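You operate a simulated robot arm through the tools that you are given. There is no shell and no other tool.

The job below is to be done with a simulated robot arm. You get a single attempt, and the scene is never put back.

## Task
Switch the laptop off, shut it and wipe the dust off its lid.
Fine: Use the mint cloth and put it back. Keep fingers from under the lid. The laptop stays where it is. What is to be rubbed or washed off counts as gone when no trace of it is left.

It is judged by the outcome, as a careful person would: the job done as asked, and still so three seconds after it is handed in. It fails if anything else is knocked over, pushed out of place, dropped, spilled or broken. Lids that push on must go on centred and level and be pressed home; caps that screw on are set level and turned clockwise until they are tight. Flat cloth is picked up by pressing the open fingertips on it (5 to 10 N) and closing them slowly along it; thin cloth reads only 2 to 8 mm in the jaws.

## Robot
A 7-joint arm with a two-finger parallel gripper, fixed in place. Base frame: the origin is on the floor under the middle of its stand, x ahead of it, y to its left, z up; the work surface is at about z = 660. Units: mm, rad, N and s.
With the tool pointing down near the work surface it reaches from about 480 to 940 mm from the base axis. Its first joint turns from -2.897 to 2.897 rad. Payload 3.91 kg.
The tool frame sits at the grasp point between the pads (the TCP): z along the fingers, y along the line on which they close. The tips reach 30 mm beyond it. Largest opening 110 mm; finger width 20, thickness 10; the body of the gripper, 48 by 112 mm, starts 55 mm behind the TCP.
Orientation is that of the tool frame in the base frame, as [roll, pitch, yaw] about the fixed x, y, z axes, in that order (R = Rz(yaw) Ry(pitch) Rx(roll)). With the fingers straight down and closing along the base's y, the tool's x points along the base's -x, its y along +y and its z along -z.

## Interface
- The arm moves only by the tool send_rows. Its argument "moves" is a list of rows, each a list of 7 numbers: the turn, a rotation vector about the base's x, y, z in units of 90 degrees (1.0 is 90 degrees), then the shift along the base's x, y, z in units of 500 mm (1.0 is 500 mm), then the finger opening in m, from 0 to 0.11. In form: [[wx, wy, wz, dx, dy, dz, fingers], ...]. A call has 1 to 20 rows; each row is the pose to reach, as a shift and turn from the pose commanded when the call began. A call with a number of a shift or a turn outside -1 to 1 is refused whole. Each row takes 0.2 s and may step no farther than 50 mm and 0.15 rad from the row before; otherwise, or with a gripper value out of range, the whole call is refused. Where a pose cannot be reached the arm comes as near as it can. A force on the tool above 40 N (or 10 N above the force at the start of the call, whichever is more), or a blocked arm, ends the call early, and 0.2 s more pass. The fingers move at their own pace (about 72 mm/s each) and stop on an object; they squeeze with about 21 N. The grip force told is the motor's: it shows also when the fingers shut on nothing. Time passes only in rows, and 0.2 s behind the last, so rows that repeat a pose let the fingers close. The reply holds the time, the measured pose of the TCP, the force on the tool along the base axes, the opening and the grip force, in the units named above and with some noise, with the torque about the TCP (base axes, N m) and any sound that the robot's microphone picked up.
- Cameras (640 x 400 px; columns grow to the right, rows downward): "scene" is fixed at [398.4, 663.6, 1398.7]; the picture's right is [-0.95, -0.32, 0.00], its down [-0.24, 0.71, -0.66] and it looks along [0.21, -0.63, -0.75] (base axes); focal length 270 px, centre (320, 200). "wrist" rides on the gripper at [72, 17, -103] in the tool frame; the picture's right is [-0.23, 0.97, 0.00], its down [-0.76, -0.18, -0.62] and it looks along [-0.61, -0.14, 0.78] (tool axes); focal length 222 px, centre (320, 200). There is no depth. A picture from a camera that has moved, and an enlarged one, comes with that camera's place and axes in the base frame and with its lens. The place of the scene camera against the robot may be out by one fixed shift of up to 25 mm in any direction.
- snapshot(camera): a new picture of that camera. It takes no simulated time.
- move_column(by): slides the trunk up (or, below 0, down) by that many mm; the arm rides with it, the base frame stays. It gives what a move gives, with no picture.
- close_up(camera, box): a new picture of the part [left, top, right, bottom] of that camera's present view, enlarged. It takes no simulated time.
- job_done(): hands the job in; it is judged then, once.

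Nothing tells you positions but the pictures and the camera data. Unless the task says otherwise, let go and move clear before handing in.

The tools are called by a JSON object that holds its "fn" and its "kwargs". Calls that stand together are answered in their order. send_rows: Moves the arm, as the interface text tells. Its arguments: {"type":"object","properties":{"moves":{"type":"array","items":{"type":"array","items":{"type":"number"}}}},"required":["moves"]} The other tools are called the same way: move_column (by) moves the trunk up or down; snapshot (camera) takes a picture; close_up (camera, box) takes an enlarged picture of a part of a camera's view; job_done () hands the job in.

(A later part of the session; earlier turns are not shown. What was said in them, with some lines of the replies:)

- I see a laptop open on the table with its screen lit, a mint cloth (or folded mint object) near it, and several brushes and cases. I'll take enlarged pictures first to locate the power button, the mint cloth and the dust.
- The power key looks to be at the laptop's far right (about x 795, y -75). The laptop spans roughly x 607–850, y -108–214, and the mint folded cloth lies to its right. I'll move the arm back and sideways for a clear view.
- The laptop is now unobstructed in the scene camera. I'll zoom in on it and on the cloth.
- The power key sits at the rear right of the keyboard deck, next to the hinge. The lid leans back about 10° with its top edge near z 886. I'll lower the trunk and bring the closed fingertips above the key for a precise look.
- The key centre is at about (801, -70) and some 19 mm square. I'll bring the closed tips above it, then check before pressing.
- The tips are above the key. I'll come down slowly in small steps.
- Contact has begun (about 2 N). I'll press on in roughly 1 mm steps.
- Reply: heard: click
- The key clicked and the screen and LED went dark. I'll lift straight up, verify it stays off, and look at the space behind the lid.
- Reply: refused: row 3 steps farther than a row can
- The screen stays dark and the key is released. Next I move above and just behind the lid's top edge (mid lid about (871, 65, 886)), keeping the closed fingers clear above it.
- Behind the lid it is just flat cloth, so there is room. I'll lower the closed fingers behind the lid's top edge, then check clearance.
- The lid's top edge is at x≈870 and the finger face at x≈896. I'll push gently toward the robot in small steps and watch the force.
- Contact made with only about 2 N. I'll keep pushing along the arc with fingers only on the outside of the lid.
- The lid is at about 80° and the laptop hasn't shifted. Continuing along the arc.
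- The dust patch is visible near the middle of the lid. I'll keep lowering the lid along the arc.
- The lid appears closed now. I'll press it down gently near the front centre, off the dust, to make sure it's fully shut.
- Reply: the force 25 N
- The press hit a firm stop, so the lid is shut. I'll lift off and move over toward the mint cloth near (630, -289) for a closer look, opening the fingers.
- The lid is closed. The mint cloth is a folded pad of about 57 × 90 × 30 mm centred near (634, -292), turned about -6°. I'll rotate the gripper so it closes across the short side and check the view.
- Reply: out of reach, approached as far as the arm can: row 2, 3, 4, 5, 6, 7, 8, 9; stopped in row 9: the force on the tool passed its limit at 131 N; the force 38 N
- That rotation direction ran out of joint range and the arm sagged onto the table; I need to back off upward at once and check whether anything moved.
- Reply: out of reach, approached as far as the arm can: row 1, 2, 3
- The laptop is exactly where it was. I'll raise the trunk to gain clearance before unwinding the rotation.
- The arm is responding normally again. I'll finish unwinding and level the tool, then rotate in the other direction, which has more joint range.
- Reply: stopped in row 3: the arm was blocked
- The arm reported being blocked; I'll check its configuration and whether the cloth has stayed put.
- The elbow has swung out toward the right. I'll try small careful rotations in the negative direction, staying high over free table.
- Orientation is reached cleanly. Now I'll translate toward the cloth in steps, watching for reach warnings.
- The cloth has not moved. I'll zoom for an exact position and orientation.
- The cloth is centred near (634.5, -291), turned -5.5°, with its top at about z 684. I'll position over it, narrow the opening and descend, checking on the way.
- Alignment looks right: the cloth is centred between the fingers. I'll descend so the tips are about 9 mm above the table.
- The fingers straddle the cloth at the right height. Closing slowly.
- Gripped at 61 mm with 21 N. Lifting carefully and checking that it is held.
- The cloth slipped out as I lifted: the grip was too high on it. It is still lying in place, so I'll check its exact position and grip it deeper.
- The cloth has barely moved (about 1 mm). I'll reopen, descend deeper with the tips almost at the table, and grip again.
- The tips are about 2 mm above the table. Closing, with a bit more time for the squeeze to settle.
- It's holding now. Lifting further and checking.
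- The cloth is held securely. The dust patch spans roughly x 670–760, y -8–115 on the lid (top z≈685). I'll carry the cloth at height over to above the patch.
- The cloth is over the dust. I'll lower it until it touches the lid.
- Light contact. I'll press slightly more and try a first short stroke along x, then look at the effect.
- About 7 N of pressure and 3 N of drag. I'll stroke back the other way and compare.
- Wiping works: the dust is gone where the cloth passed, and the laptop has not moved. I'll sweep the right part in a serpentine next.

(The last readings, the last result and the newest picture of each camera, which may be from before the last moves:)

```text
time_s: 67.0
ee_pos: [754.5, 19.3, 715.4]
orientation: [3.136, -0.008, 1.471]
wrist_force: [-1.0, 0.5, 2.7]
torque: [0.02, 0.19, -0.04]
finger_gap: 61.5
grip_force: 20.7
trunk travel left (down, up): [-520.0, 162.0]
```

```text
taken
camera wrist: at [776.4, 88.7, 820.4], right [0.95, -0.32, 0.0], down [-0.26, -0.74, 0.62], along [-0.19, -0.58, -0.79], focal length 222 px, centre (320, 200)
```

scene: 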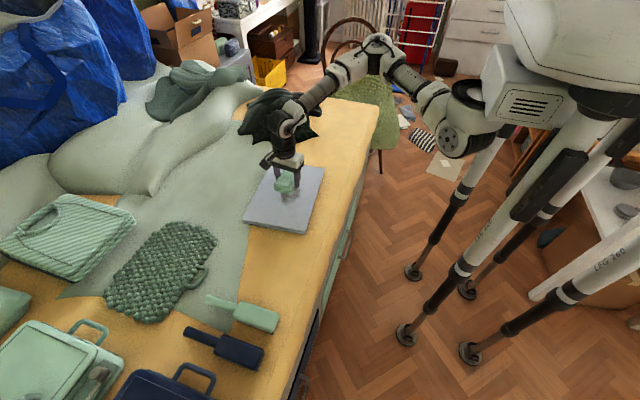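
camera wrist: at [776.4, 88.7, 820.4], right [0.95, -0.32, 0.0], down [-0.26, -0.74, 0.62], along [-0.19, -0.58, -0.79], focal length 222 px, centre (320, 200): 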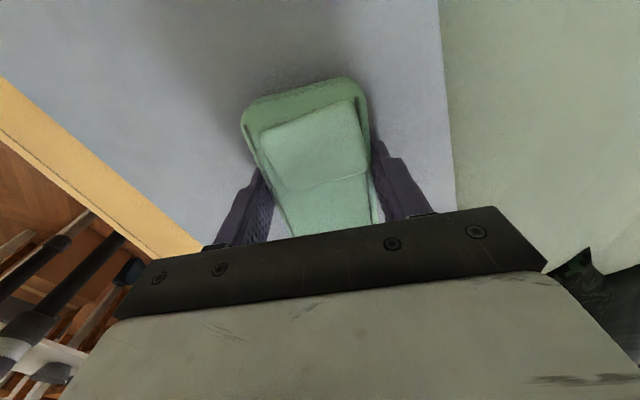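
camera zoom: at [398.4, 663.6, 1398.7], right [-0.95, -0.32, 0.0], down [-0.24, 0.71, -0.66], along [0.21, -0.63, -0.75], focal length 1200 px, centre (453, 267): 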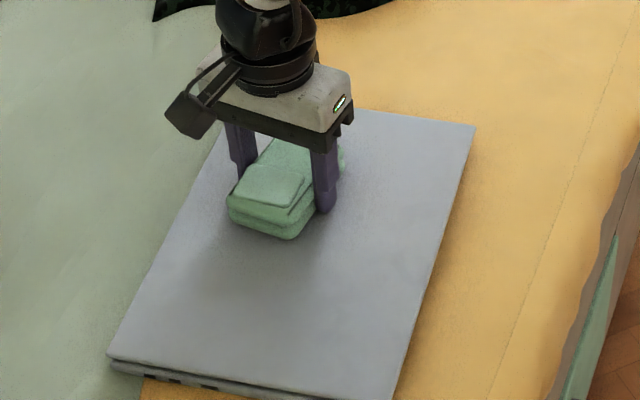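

{"fn": "send_rows", "kwargs": {"moves": [[0, 0, 0, 0, -0.02, -0.0006, 0.0], [0, 0, 0, 0, -0.04, -0.0006, 0.0], [0, 0, 0, 0, -0.055, -0.0006, 0.0], [0, 0, 0, -0.025, -0.055, -0.0006, 0.0], [0, 0, 0, -0.05, -0.055, -0.0006, 0.0], [0, 0, 0, -0.075, -0.055, -0.0006, 0.0], [0, 0, 0, -0.1, -0.055, -0.0006, 0.0], [0, 0, 0, -0.125, -0.055, -0.0006, 0.0], [0, 0, 0, -0.14, -0.055, -0.0006, 0.0]]}}

{"fn": "send_rows", "kwargs": {"moves": [[0, 0, 0, 0, 0.03, 0, 0.0], [0, 0, 0, 0, 0.06, 0, 0.0], [0, 0, 0, 0, 0.09, 0, 0.0], [0, 0, 0, 0, 0.12, 0, 0.0], [0, 0, 0, 0, 0.15, 0, 0.0], [0, 0, 0, 0, 0.18, 0, 0.0], [0, 0, 0, 0, 0.205, 0, 0.0]]}}

{"fn": "close_up", "kwargs": {"camera": "scene", "box": [250, 140, 330, 230]}}

```text
time_s: 69.0
ee_pos: [684.7, -8.9, 715.6]
orientation: [3.134, -0.006, 1.474]
wrist_force: [2.3, -0.4, 6.9]
torque: [0.05, 0.16, -0.02]
finger_gap: 61.5
grip_force: 20.6
trunk travel left (down, up): [-520.0, 162.0]
```

```text
time_s: 70.6
ee_pos: [684.2, 93.4, 716.7]
orientation: [3.134, -0.008, 1.474]
wrist_force: [0.0, -3.2, 8.0]
torque: [-0.12, 0.2, 0.09]
finger_gap: 61.3
grip_force: 21.4
trunk travel left (down, up): [-520.0, 162.0]
```

```text
4.44 times, centred on (290, 185) of scene
camera zoom: at [398.4, 663.6, 1398.7], right [-0.95, -0.32, 0.0], down [-0.24, 0.71, -0.66], along [0.21, -0.63, -0.75], focal length 1200 px, centre (453, 267)
```

zoom: 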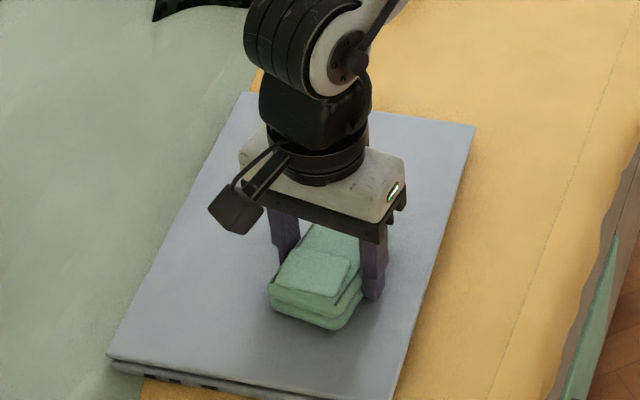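

{"fn": "send_rows", "kwargs": {"moves": [[0, 0, 0, 0.025, 0, 0, 0.0], [0, 0, 0, 0.05, 0, 0, 0.0], [0, 0, 0, 0.075, 0, 0, 0.0], [0, 0, 0, 0.1, 0, 0, 0.0], [0, 0, 0, 0.125, 0, 0, 0.0], [0, 0, 0, 0.14, 0, 0, 0.0], [0, 0, 0, 0.14, -0.025, 0, 0.0], [0, 0, 0, 0.14, -0.05, 0, 0.0], [0, 0, 0, 0.115, -0.05, 0, 0.0], [0, 0, 0, 0.09, -0.05, 0, 0.0], [0, 0, 0, 0.065, -0.05, 0, 0.0], [0, 0, 0, 0.04, -0.05, 0, 0.0], [0, 0, 0, 0.015, -0.05, 0, 0.0], [0, 0, 0, 0.0, -0.05, 0, 0.0]]}}

{"fn": "close_up", "kwargs": {"camera": "scene", "box": [250, 140, 330, 230]}}

```text
time_s: 73.6
ee_pos: [684.9, 68.2, 715.5]
orientation: [3.135, -0.006, 1.472]
wrist_force: [3.7, 0.7, 9.1]
torque: [-0.01, 0.15, 0.0]
finger_gap: 61.3
grip_force: 21.2
trunk travel left (down, up): [-520.0, 162.0]
```

```text
4.44 times, centred on (290, 185) of scene
camera zoom: at [398.4, 663.6, 1398.7], right [-0.95, -0.32, 0.0], down [-0.24, 0.71, -0.66], along [0.21, -0.63, -0.75], focal length 1200 px, centre (453, 267)
```

zoom: 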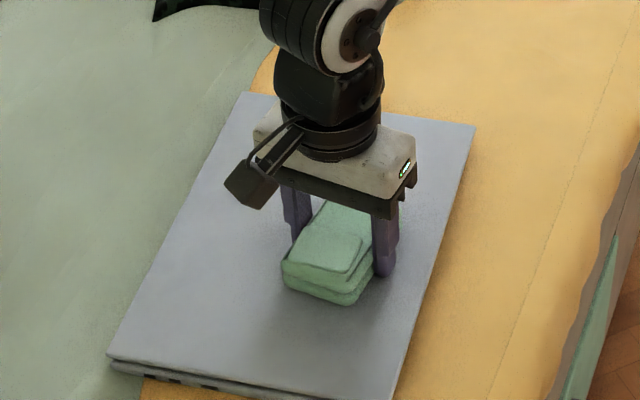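

I'll lift the cloth and move aside for an unobstructed check of the lid.

{"fn": "send_rows", "kwargs": {"moves": [[0, 0, 0, 0, 0, 0.03, 0.0], [0, 0, 0, 0, 0, 0.1, 0.0], [0, 0, 0, 0, -0.02, 0.19, 0.0], [0, 0, 0, 0, -0.1, 0.22, 0.0], [0, 0, 0, 0, -0.19, 0.22, 0.0]]}}

{"fn": "snapshot", "kwargs": {"camera": "wrist"}}

{"fn": "close_up", "kwargs": {"camera": "scene", "box": [235, 140, 330, 240]}}

```text
time_s: 74.8
ee_pos: [684.4, -27.4, 825.8]
orientation: [3.135, -0.008, 1.473]
wrist_force: [-0.5, -1.0, -1.3]
torque: [0.03, 0.01, -0.04]
finger_gap: 61.5
grip_force: 21.0
trunk travel left (down, up): [-520.0, 162.0]
```

```text
taken
camera wrist: at [706.6, 42.5, 929.7], right [0.95, -0.32, 0.0], down [-0.25, -0.75, 0.62], along [-0.19, -0.59, -0.79], focal length 222 px, centre (320, 200)
```

wrist: 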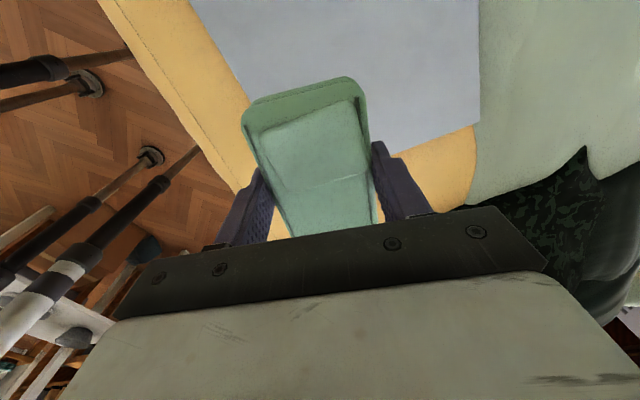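

```text
4.00 times, centred on (282, 190) of scene
camera zoom: at [398.4, 663.6, 1398.7], right [-0.95, -0.32, 0.0], down [-0.24, 0.71, -0.66], along [0.21, -0.63, -0.75], focal length 1080 px, centre (470, 240)
```

zoom: 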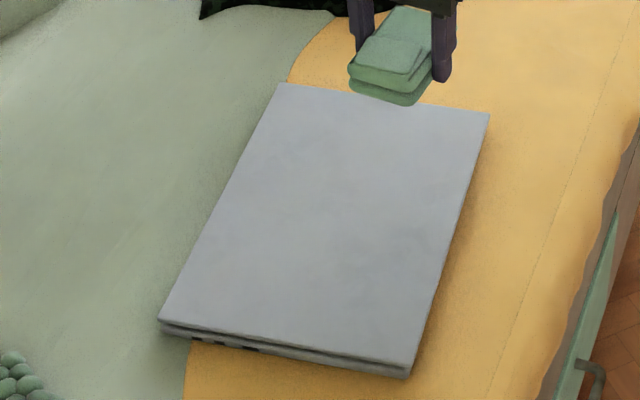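

The lid looks clean; I'll zoom in for remaining faint traces.

{"fn": "close_up", "kwargs": {"camera": "scene", "box": [260, 165, 320, 225]}}

{"fn": "close_up", "kwargs": {"camera": "scene", "box": [275, 180, 305, 210]}}

{"fn": "close_up", "kwargs": {"camera": "wrist", "box": [190, 0, 490, 130]}}

```text
6.67 times, centred on (290, 195) of scene
camera zoom: at [398.4, 663.6, 1398.7], right [-0.95, -0.32, 0.0], down [-0.24, 0.71, -0.66], along [0.21, -0.63, -0.75], focal length 1801 px, centre (520, 233)
```

zoom: 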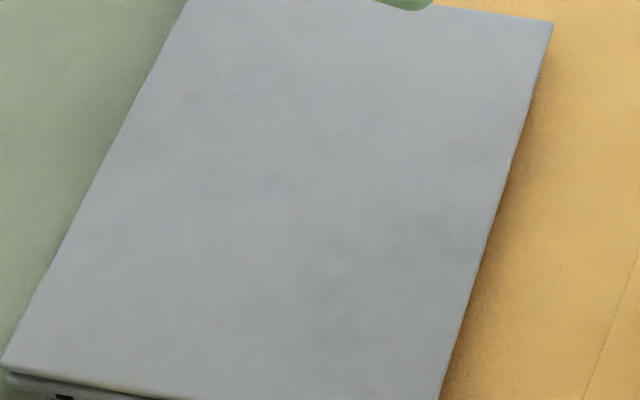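

```text
13.33 times, centred on (290, 195) of scene
camera zoom: at [398.4, 663.6, 1398.7], right [-0.95, -0.32, 0.0], down [-0.24, 0.71, -0.66], along [0.21, -0.63, -0.75], focal length 3601 px, centre (720, 267)
```

zoom: 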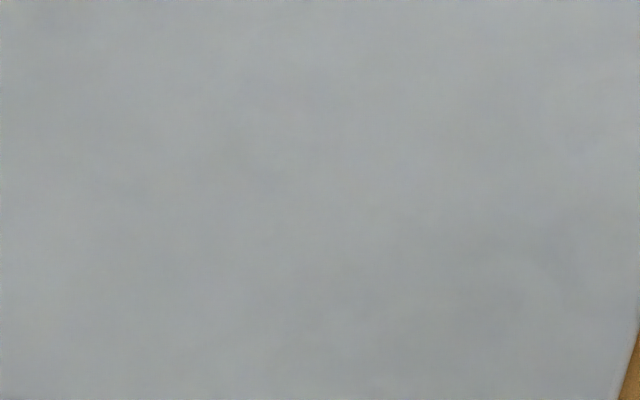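

```text
2.13 times, centred on (340, 65) of wrist
camera zoom: at [706.6, 42.5, 929.7], right [0.95, -0.32, 0.0], down [-0.25, -0.75, 0.62], along [-0.19, -0.59, -0.79], focal length 474 px, centre (277, 488)
```

zoom: 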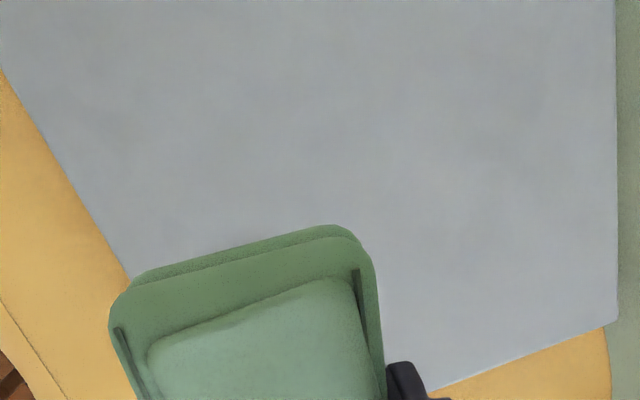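

The lid looks clean apart from its own faint mottling. To be thorough I'll make one more full pass over the area with the same light pressure.

{"fn": "send_rows", "kwargs": {"moves": [[0, 0, 0, 0, 0.09, 0, 0.0], [0, 0, 0, 0, 0.18, -0.03, 0.0], [0, 0, 0, 0, 0.25, -0.09, 0.0], [0, 0, 0, 0, 0.26, -0.17, 0.0], [0, 0, 0, 0, 0.26, -0.205, 0.0], [0, 0, 0, 0, 0.26, -0.216, 0.0], [0, 0, 0, 0, 0.26, -0.2195, 0.0]]}}

```text
time_s: 76.4
ee_pos: [684.9, 103.5, 716.0]
orientation: [3.134, -0.008, 1.472]
wrist_force: [-1.2, 0.0, 3.1]
torque: [0.01, 0.14, -0.01]
finger_gap: 61.2
grip_force: 20.8
trunk travel left (down, up): [-520.0, 162.0]
```

{"fn": "send_rows", "kwargs": {"moves": [[0, 0, 0, 0.025, 0, -0.0004, 0.0], [0, 0, 0, 0.05, 0, -0.0004, 0.0], [0, 0, 0, 0.075, 0, -0.0004, 0.0], [0, 0, 0, 0.1, 0, -0.0004, 0.0], [0, 0, 0, 0.125, 0, -0.0004, 0.0], [0, 0, 0, 0.145, 0, -0.0006, 0.0], [0, 0, 0, 0.145, -0.025, -0.0006, 0.0], [0, 0, 0, 0.145, -0.05, -0.0006, 0.0], [0, 0, 0, 0.145, -0.075, -0.0006, 0.0], [0, 0, 0, 0.12, -0.075, -0.0006, 0.0], [0, 0, 0, 0.095, -0.075, -0.0006, 0.0], [0, 0, 0, 0.07, -0.075, -0.0006, 0.0], [0, 0, 0, 0.045, -0.075, -0.0006, 0.0], [0, 0, 0, 0.02, -0.075, -0.0006, 0.0], [0, 0, 0, -0.01, -0.075, -0.0006, 0.0]]}}

{"fn": "send_rows", "kwargs": {"moves": [[0, 0, 0, 0, -0.025, 0, 0.0], [0, 0, 0, 0, -0.05, 0, 0.0], [0, 0, 0, 0, -0.08, 0, 0.0], [0, 0, 0, 0.03, -0.08, 0, 0.0], [0, 0, 0, 0.06, -0.08, 0, 0.0], [0, 0, 0, 0.09, -0.08, -0.0004, 0.0], [0, 0, 0, 0.12, -0.08, -0.0006, 0.0], [0, 0, 0, 0.15, -0.08, -0.0006, 0.0], [0, 0, 0, 0.165, -0.08, -0.0006, 0.0], [0, 0, 0, 0.165, -0.11, -0.0006, 0.0], [0, 0, 0, 0.165, -0.14, -0.0006, 0.0], [0, 0, 0, 0.135, -0.14, -0.0006, 0.0], [0, 0, 0, 0.105, -0.14, -0.0006, 0.0], [0, 0, 0, 0.075, -0.14, -0.0006, 0.0], [0, 0, 0, 0.045, -0.14, -0.0004, 0.0], [0, 0, 0, 0.015, -0.14, -0.0004, 0.0]]}}

{"fn": "close_up", "kwargs": {"camera": "scene", "box": [235, 140, 330, 240]}}

```text
time_s: 79.6
ee_pos: [679.8, 65.6, 714.9]
orientation: [3.134, -0.007, 1.472]
wrist_force: [1.7, -1.1, 5.6]
torque: [-0.01, 0.15, 0.03]
finger_gap: 61.5
grip_force: 21.4
trunk travel left (down, up): [-520.0, 162.0]
```

```text
time_s: 83.0
ee_pos: [685.8, -4.2, 715.4]
orientation: [3.135, -0.008, 1.472]
wrist_force: [2.5, 0.6, 9.3]
torque: [0.07, 0.04, -0.01]
finger_gap: 61.7
grip_force: 20.6
trunk travel left (down, up): [-520.0, 162.0]
```

```text
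4.00 times, centred on (282, 190) of scene
camera zoom: at [398.4, 663.6, 1398.7], right [-0.95, -0.32, 0.0], down [-0.24, 0.71, -0.66], along [0.21, -0.63, -0.75], focal length 1080 px, centre (470, 240)
```

zoom: 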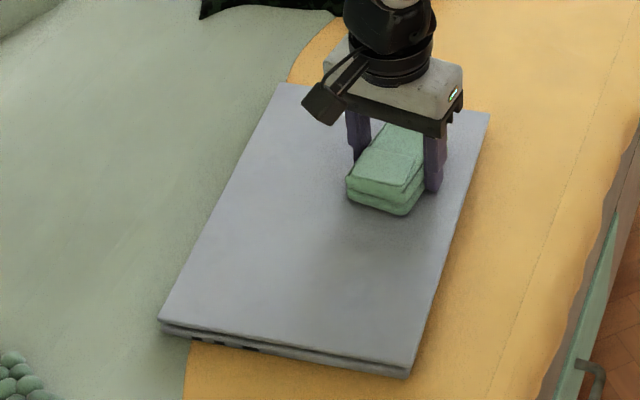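

The laptop hasn't shifted. Now I'll lift the cloth and carry it back to exactly where it was picked up.

{"fn": "send_rows", "kwargs": {"moves": [[0, 0, 0, 0, 0, 0.03, 0.0], [0, 0, 0, 0, 0, 0.1, 0.0], [0, 0, 0, 0, 0, 0.18, 0.0], [0, 0, 0, -0.02, -0.08, 0.2, 0.0], [0, 0, 0, -0.04, -0.17, 0.2, 0.0], [0, 0, 0, -0.06, -0.26, 0.2, 0.0], [0, 0, 0, -0.08, -0.35, 0.2, 0.0], [0, 0, 0, -0.1, -0.44, 0.2, 0.0], [0, 0, 0, -0.105, -0.53, 0.2, 0.0], [0, 0, 0, -0.105, -0.575, 0.18, 0.0], [0, 0, 0, -0.105, -0.575, 0.1, 0.0], [0, 0, 0, -0.105, -0.575, 0.03, 0.0], [0, 0, 0, -0.105, -0.575, 0.0, 0.0], [0, 0, 0, -0.105, -0.575, 0.0, 0.0]]}}

{"fn": "close_up", "kwargs": {"camera": "scene", "box": [235, 140, 330, 240]}}

{"fn": "close_up", "kwargs": {"camera": "scene", "box": [315, 115, 365, 160]}}

{"fn": "snapshot", "kwargs": {"camera": "wrist"}}

```text
time_s: 86.0
ee_pos: [634.5, -291.7, 714.5]
orientation: [3.135, -0.006, 1.473]
wrist_force: [0.1, -0.2, -0.8]
torque: [-0.01, 0.02, -0.03]
finger_gap: 61.6
grip_force: 20.7
trunk travel left (down, up): [-520.0, 162.0]
```

```text
4.00 times, centred on (282, 190) of scene
camera zoom: at [398.4, 663.6, 1398.7], right [-0.95, -0.32, 0.0], down [-0.24, 0.71, -0.66], along [0.21, -0.63, -0.75], focal length 1080 px, centre (470, 240)
```

zoom: 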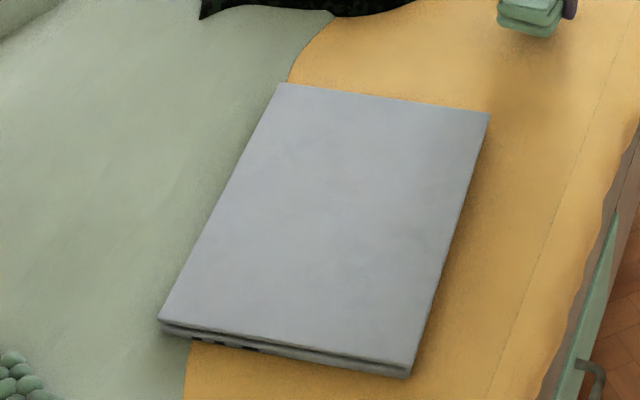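

```text
8.89 times, centred on (340, 138) of scene
camera zoom: at [398.4, 663.6, 1398.7], right [-0.95, -0.32, 0.0], down [-0.24, 0.71, -0.66], along [0.21, -0.63, -0.75], focal length 2401 px, centre (142, 756)
```

zoom: 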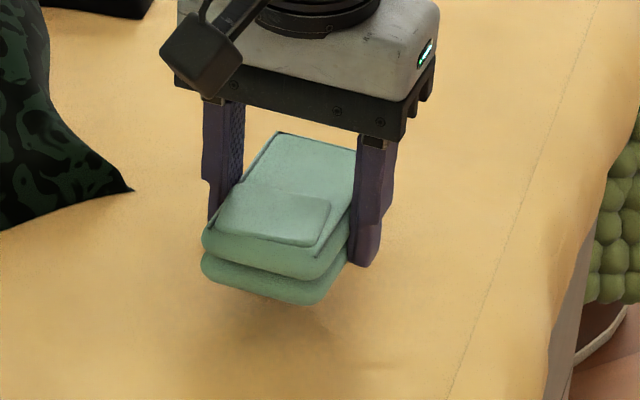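

```text
taken
camera wrist: at [656.7, -221.5, 819.0], right [0.95, -0.32, 0.0], down [-0.26, -0.74, 0.62], along [-0.19, -0.58, -0.79], focal length 222 px, centre (320, 200)
```

wrist: 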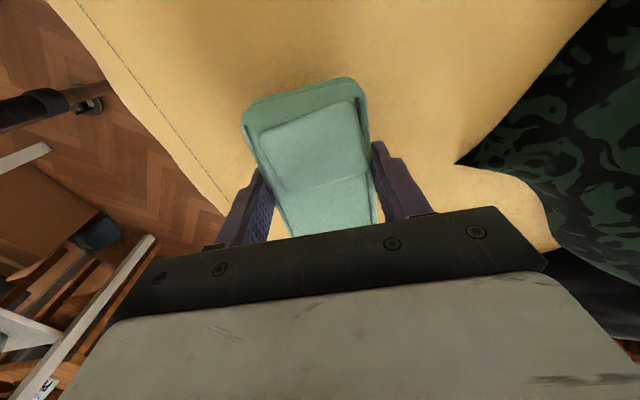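

Before setting the cloth down I'll double-check the lid for leftover traces.

{"fn": "close_up", "kwargs": {"camera": "scene", "box": [255, 160, 325, 230]}}

{"fn": "close_up", "kwargs": {"camera": "scene", "box": [270, 170, 310, 210]}}

```text
5.71 times, centred on (290, 195) of scene
camera zoom: at [398.4, 663.6, 1398.7], right [-0.95, -0.32, 0.0], down [-0.24, 0.71, -0.66], along [0.21, -0.63, -0.75], focal length 1543 px, centre (491, 229)
```

zoom: 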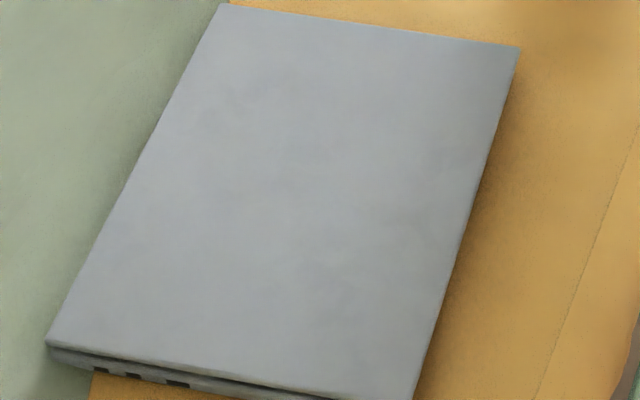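

```text
10.00 times, centred on (290, 190) of scene
camera zoom: at [398.4, 663.6, 1398.7], right [-0.95, -0.32, 0.0], down [-0.24, 0.71, -0.66], along [0.21, -0.63, -0.75], focal length 2701 px, centre (620, 300)
```

zoom: 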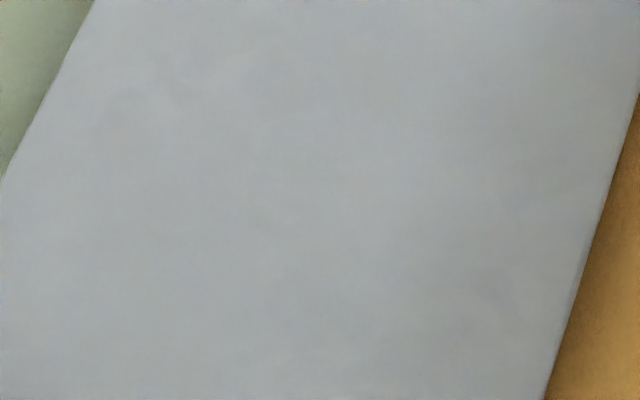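

The lid is clean; only its uniform metal mottling is left. Lowering the cloth onto its original spot.

{"fn": "send_rows", "kwargs": {"moves": [[0, 0, 0, 0, 0, -0.015, 0.0], [0, 0, 0, 0, 0, -0.03, 0.0], [0, 0, 0, 0, 0, -0.04, 0.0], [0, 0, 0, 0, 0, -0.044, 0.0]]}}

{"fn": "send_rows", "kwargs": {"moves": [[0, 0, 0, 0, 0, -0.002, 0.0], [0, 0, 0, 0, 0, -0.003, 0.0]]}}

```text
time_s: 87.0
ee_pos: [634.3, -290.5, 693.1]
orientation: [3.136, -0.009, 1.474]
wrist_force: [-0.1, -1.0, 0.2]
torque: [0.02, 0.0, 0.01]
finger_gap: 61.3
grip_force: 21.1
trunk travel left (down, up): [-520.0, 162.0]
```

```text
time_s: 87.6
ee_pos: [635.4, -290.6, 691.4]
orientation: [3.134, -0.007, 1.473]
wrist_force: [0.2, -1.2, -0.1]
torque: [-0.01, 0.03, -0.04]
finger_gap: 61.5
grip_force: 21.0
trunk travel left (down, up): [-520.0, 162.0]
```

{"fn": "send_rows", "kwargs": {"moves": [[0, 0, 0, 0, 0, -0.001, 0.0], [0, 0, 0, 0, 0, -0.002, 0.0]]}}

{"fn": "close_up", "kwargs": {"camera": "scene", "box": [320, 125, 360, 160]}}

```text
time_s: 88.2
ee_pos: [634.7, -291.6, 691.1]
orientation: [3.135, -0.008, 1.474]
wrist_force: [0.1, -0.9, 4.4]
torque: [0.05, 0.17, -0.05]
finger_gap: 61.4
grip_force: 20.5
trunk travel left (down, up): [-520.0, 162.0]
```

```text
11.43 times, centred on (340, 142) of scene
camera zoom: at [398.4, 663.6, 1398.7], right [-0.95, -0.32, 0.0], down [-0.24, 0.71, -0.66], along [0.21, -0.63, -0.75], focal length 3087 px, centre (91, 857)
```

zoom: 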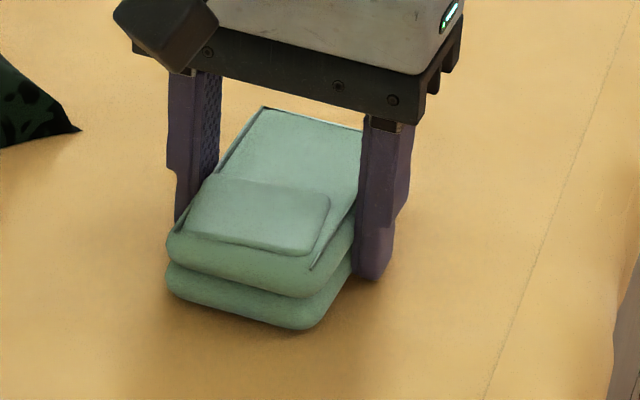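

The cloth is resting on the table at its original place. Opening the fingers slowly, then rising straight up.

{"fn": "send_rows", "kwargs": {"moves": [[0, 0, 0, -0.001, 0, 0.001, 0.062], [0, 0, 0, -0.002, 0, 0.002, 0.066], [0, 0, 0, -0.002, 0, 0.002, 0.075], [0, 0, 0, -0.002, 0, 0.002, 0.088], [0, 0, 0, -0.002, 0, 0.002, 0.088]]}}

{"fn": "send_rows", "kwargs": {"moves": [[0, 0, 0, 0, 0, 0.03, 0.088], [0, 0, 0, 0, 0, 0.09, 0.088], [0, 0, 0, 0, 0, 0.17, 0.088], [0, 0, 0, 0, 0, 0.25, 0.088], [0, 0, 0, 0, 0.03, 0.3, 0.088]]}}

{"fn": "snapshot", "kwargs": {"camera": "scene"}}

{"fn": "close_up", "kwargs": {"camera": "scene", "box": [320, 125, 360, 160]}}

{"fn": "snapshot", "kwargs": {"camera": "wrist"}}

```text
time_s: 89.4
ee_pos: [635.3, -290.7, 690.7]
orientation: [3.135, -0.008, 1.475]
wrist_force: [0.3, -0.2, 0.0]
torque: [0.02, -0.03, 0.0]
finger_gap: 88.1
grip_force: 0.1
trunk travel left (down, up): [-520.0, 162.0]
```

```text
time_s: 90.6
ee_pos: [634.3, -276.6, 841.9]
orientation: [3.134, -0.007, 1.474]
wrist_force: [0.1, 0.5, 0.0]
torque: [-0.06, 0.02, 0.02]
finger_gap: 88.1
grip_force: 0.1
trunk travel left (down, up): [-520.0, 162.0]
```

```text
taken
```

scene: 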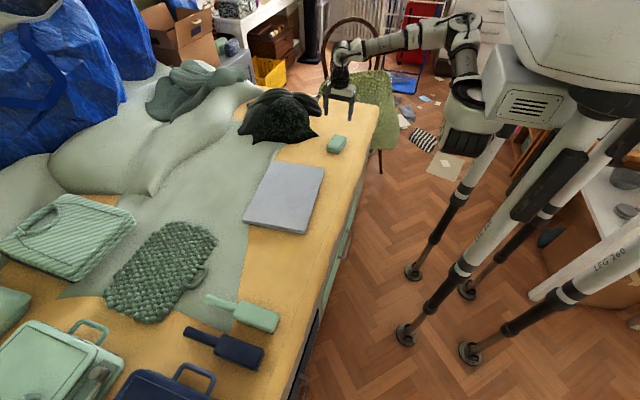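

```text
11.43 times, centred on (340, 142) of scene
camera zoom: at [398.4, 663.6, 1398.7], right [-0.95, -0.32, 0.0], down [-0.24, 0.71, -0.66], along [0.21, -0.63, -0.75], focal length 3087 px, centre (91, 857)
```

zoom: 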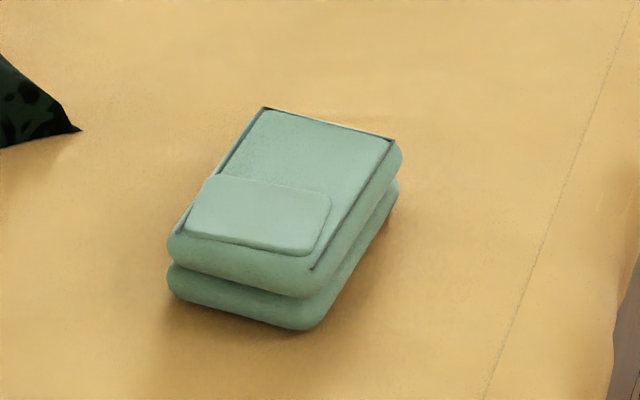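

```text
taken
camera wrist: at [655.8, -206.1, 947.0], right [0.95, -0.32, 0.0], down [-0.26, -0.74, 0.62], along [-0.19, -0.58, -0.79], focal length 222 px, centre (320, 200)
```

wrist: 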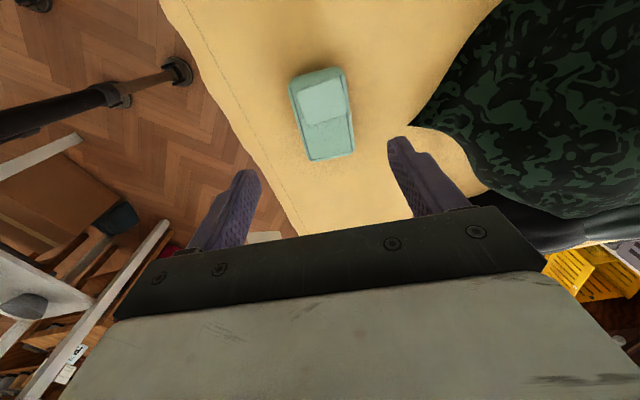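

The cloth is back in its place. Finally I'll verify that the lid is fully shut by looking at its edges.

{"fn": "close_up", "kwargs": {"camera": "scene", "box": [235, 200, 325, 245]}}

{"fn": "close_up", "kwargs": {"camera": "scene", "box": [285, 215, 320, 240]}}

{"fn": "close_up", "kwargs": {"camera": "scene", "box": [235, 150, 335, 245]}}

```text
7.11 times, centred on (280, 222) of scene
camera zoom: at [398.4, 663.6, 1398.7], right [-0.95, -0.32, 0.0], down [-0.24, 0.71, -0.66], along [0.21, -0.63, -0.75], focal length 1921 px, centre (604, 40)
```

zoom: 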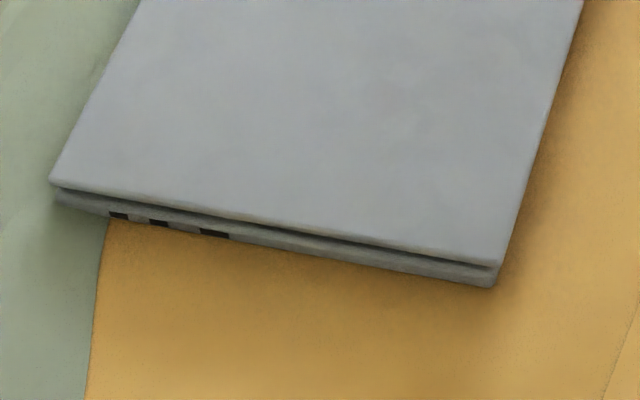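

```text
16.00 times, centred on (302, 228) of scene
camera zoom: at [398.4, 663.6, 1398.7], right [-0.95, -0.32, 0.0], down [-0.24, 0.71, -0.66], along [0.21, -0.63, -0.75], focal length 4321 px, centre (600, -240)
```

zoom: 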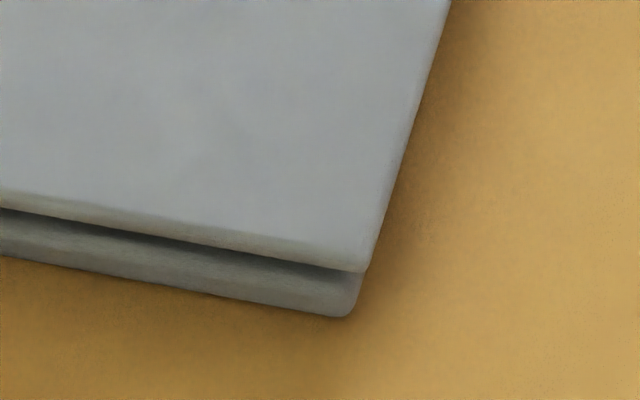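

```text
4.21 times, centred on (285, 198) of scene
camera zoom: at [398.4, 663.6, 1398.7], right [-0.95, -0.32, 0.0], down [-0.24, 0.71, -0.66], along [0.21, -0.63, -0.75], focal length 1137 px, centre (467, 210)
```

zoom: 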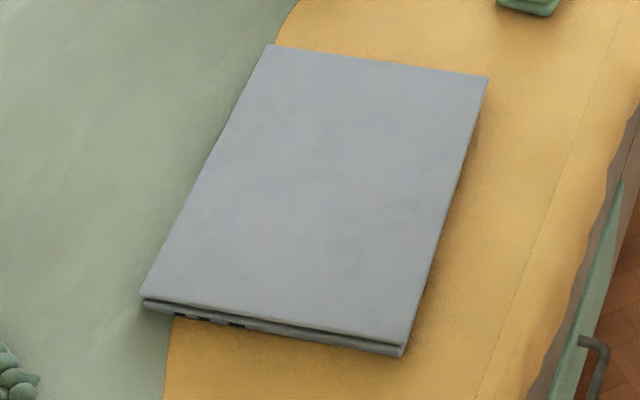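

The lid is flat: the contact height was the same across it while wiping, and it met a firm stop when pressed. I'll take a last look at the surroundings, including where the gripper touched the table earlier.

{"fn": "close_up", "kwargs": {"camera": "scene", "box": [290, 100, 400, 260]}}

{"fn": "send_rows", "kwargs": {"moves": [[0, 0, 0, -0.02, 0.05, 0.06, 0.088], [0, 0, 0, -0.04, 0.1, 0.1, 0.088], [0, 0, 0, -0.06, 0.15, 0.1, 0.088]]}}

{"fn": "snapshot", "kwargs": {"camera": "wrist"}}

{"fn": "snapshot", "kwargs": {"camera": "scene"}}

```text
2.50 times, centred on (345, 180) of scene
camera zoom: at [398.4, 663.6, 1398.7], right [-0.95, -0.32, 0.0], down [-0.24, 0.71, -0.66], along [0.21, -0.63, -0.75], focal length 675 px, centre (258, 250)
```

zoom: 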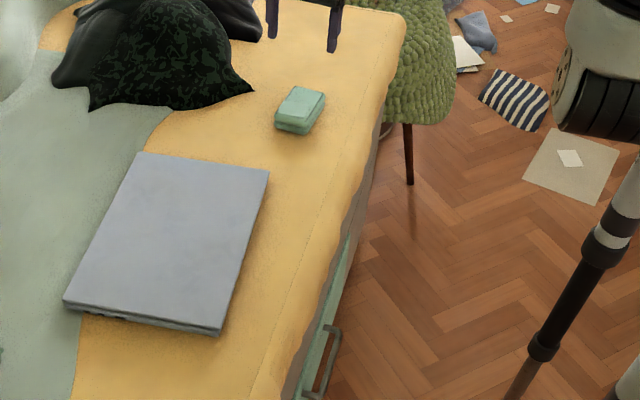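

```text
time_s: 91.4
ee_pos: [604.5, -202.1, 892.1]
orientation: [3.136, -0.007, 1.473]
wrist_force: [0.4, 0.1, -1.1]
torque: [0.02, -0.02, -0.01]
finger_gap: 88.0
grip_force: 0.1
trunk travel left (down, up): [-520.0, 162.0]
```

```text
taken
camera wrist: at [626.4, -131.9, 995.7], right [0.95, -0.32, 0.0], down [-0.26, -0.74, 0.62], along [-0.2, -0.58, -0.79], focal length 222 px, centre (320, 200)
```

wrist: 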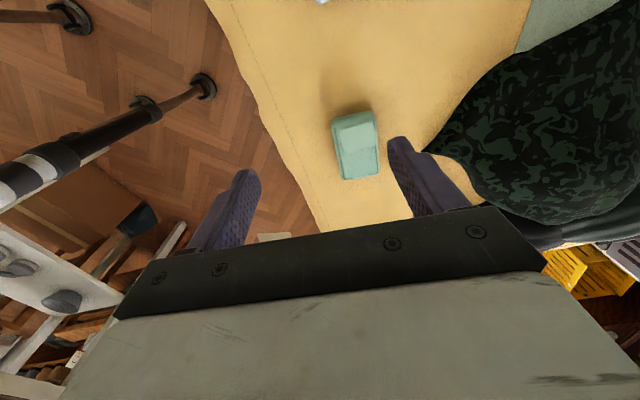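

```text
taken
```

scene: 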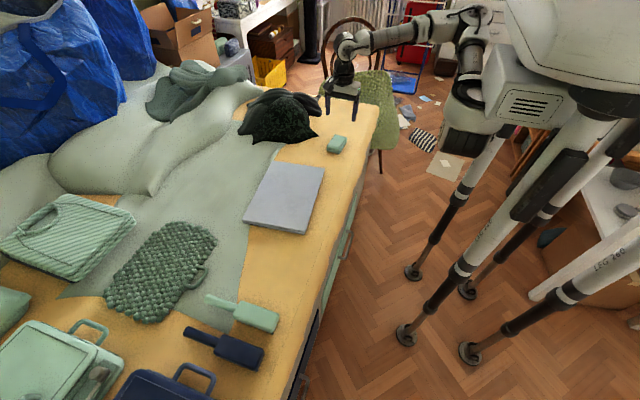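

The laptop is off, shut and unmoved, its lid is clean, and the mint cloth is back in its place. Nothing else in view was disturbed and the arm is clear, so I'm handing the job in.

{"fn": "job_done", "kwargs": {}}

```text
The job is handed in.
```

The laptop is off, shut and in its original spot. The dust is off the lid, and the mint cloth is back within a couple of millimetres of where it lay.

- **Switching off:** I pressed the power key until it clicked, and the screen and power light went dark.
- **Closing:** I pushed the lid down from behind with the fingers on the outside only. I then pressed it at the front until it met a firm stop.
- **Wiping:** I made two passes over the dust patch and a margin around it. The close-ups afterwards show only the lid's own faint mottling.

Two things went wrong along the way:

- **Contact with the table:** While turning the gripper I ran it past a joint limit. The arm sagged and the open fingers hit the table beside the laptop, and the arm stopped at 131 N. Pictures taken afterwards show no mark on the table, and the laptop and cloth did not move.
- **Cloth slipped once:** It came out of my first grip, which was too high. It stayed in place on the table, and a deeper grip held.
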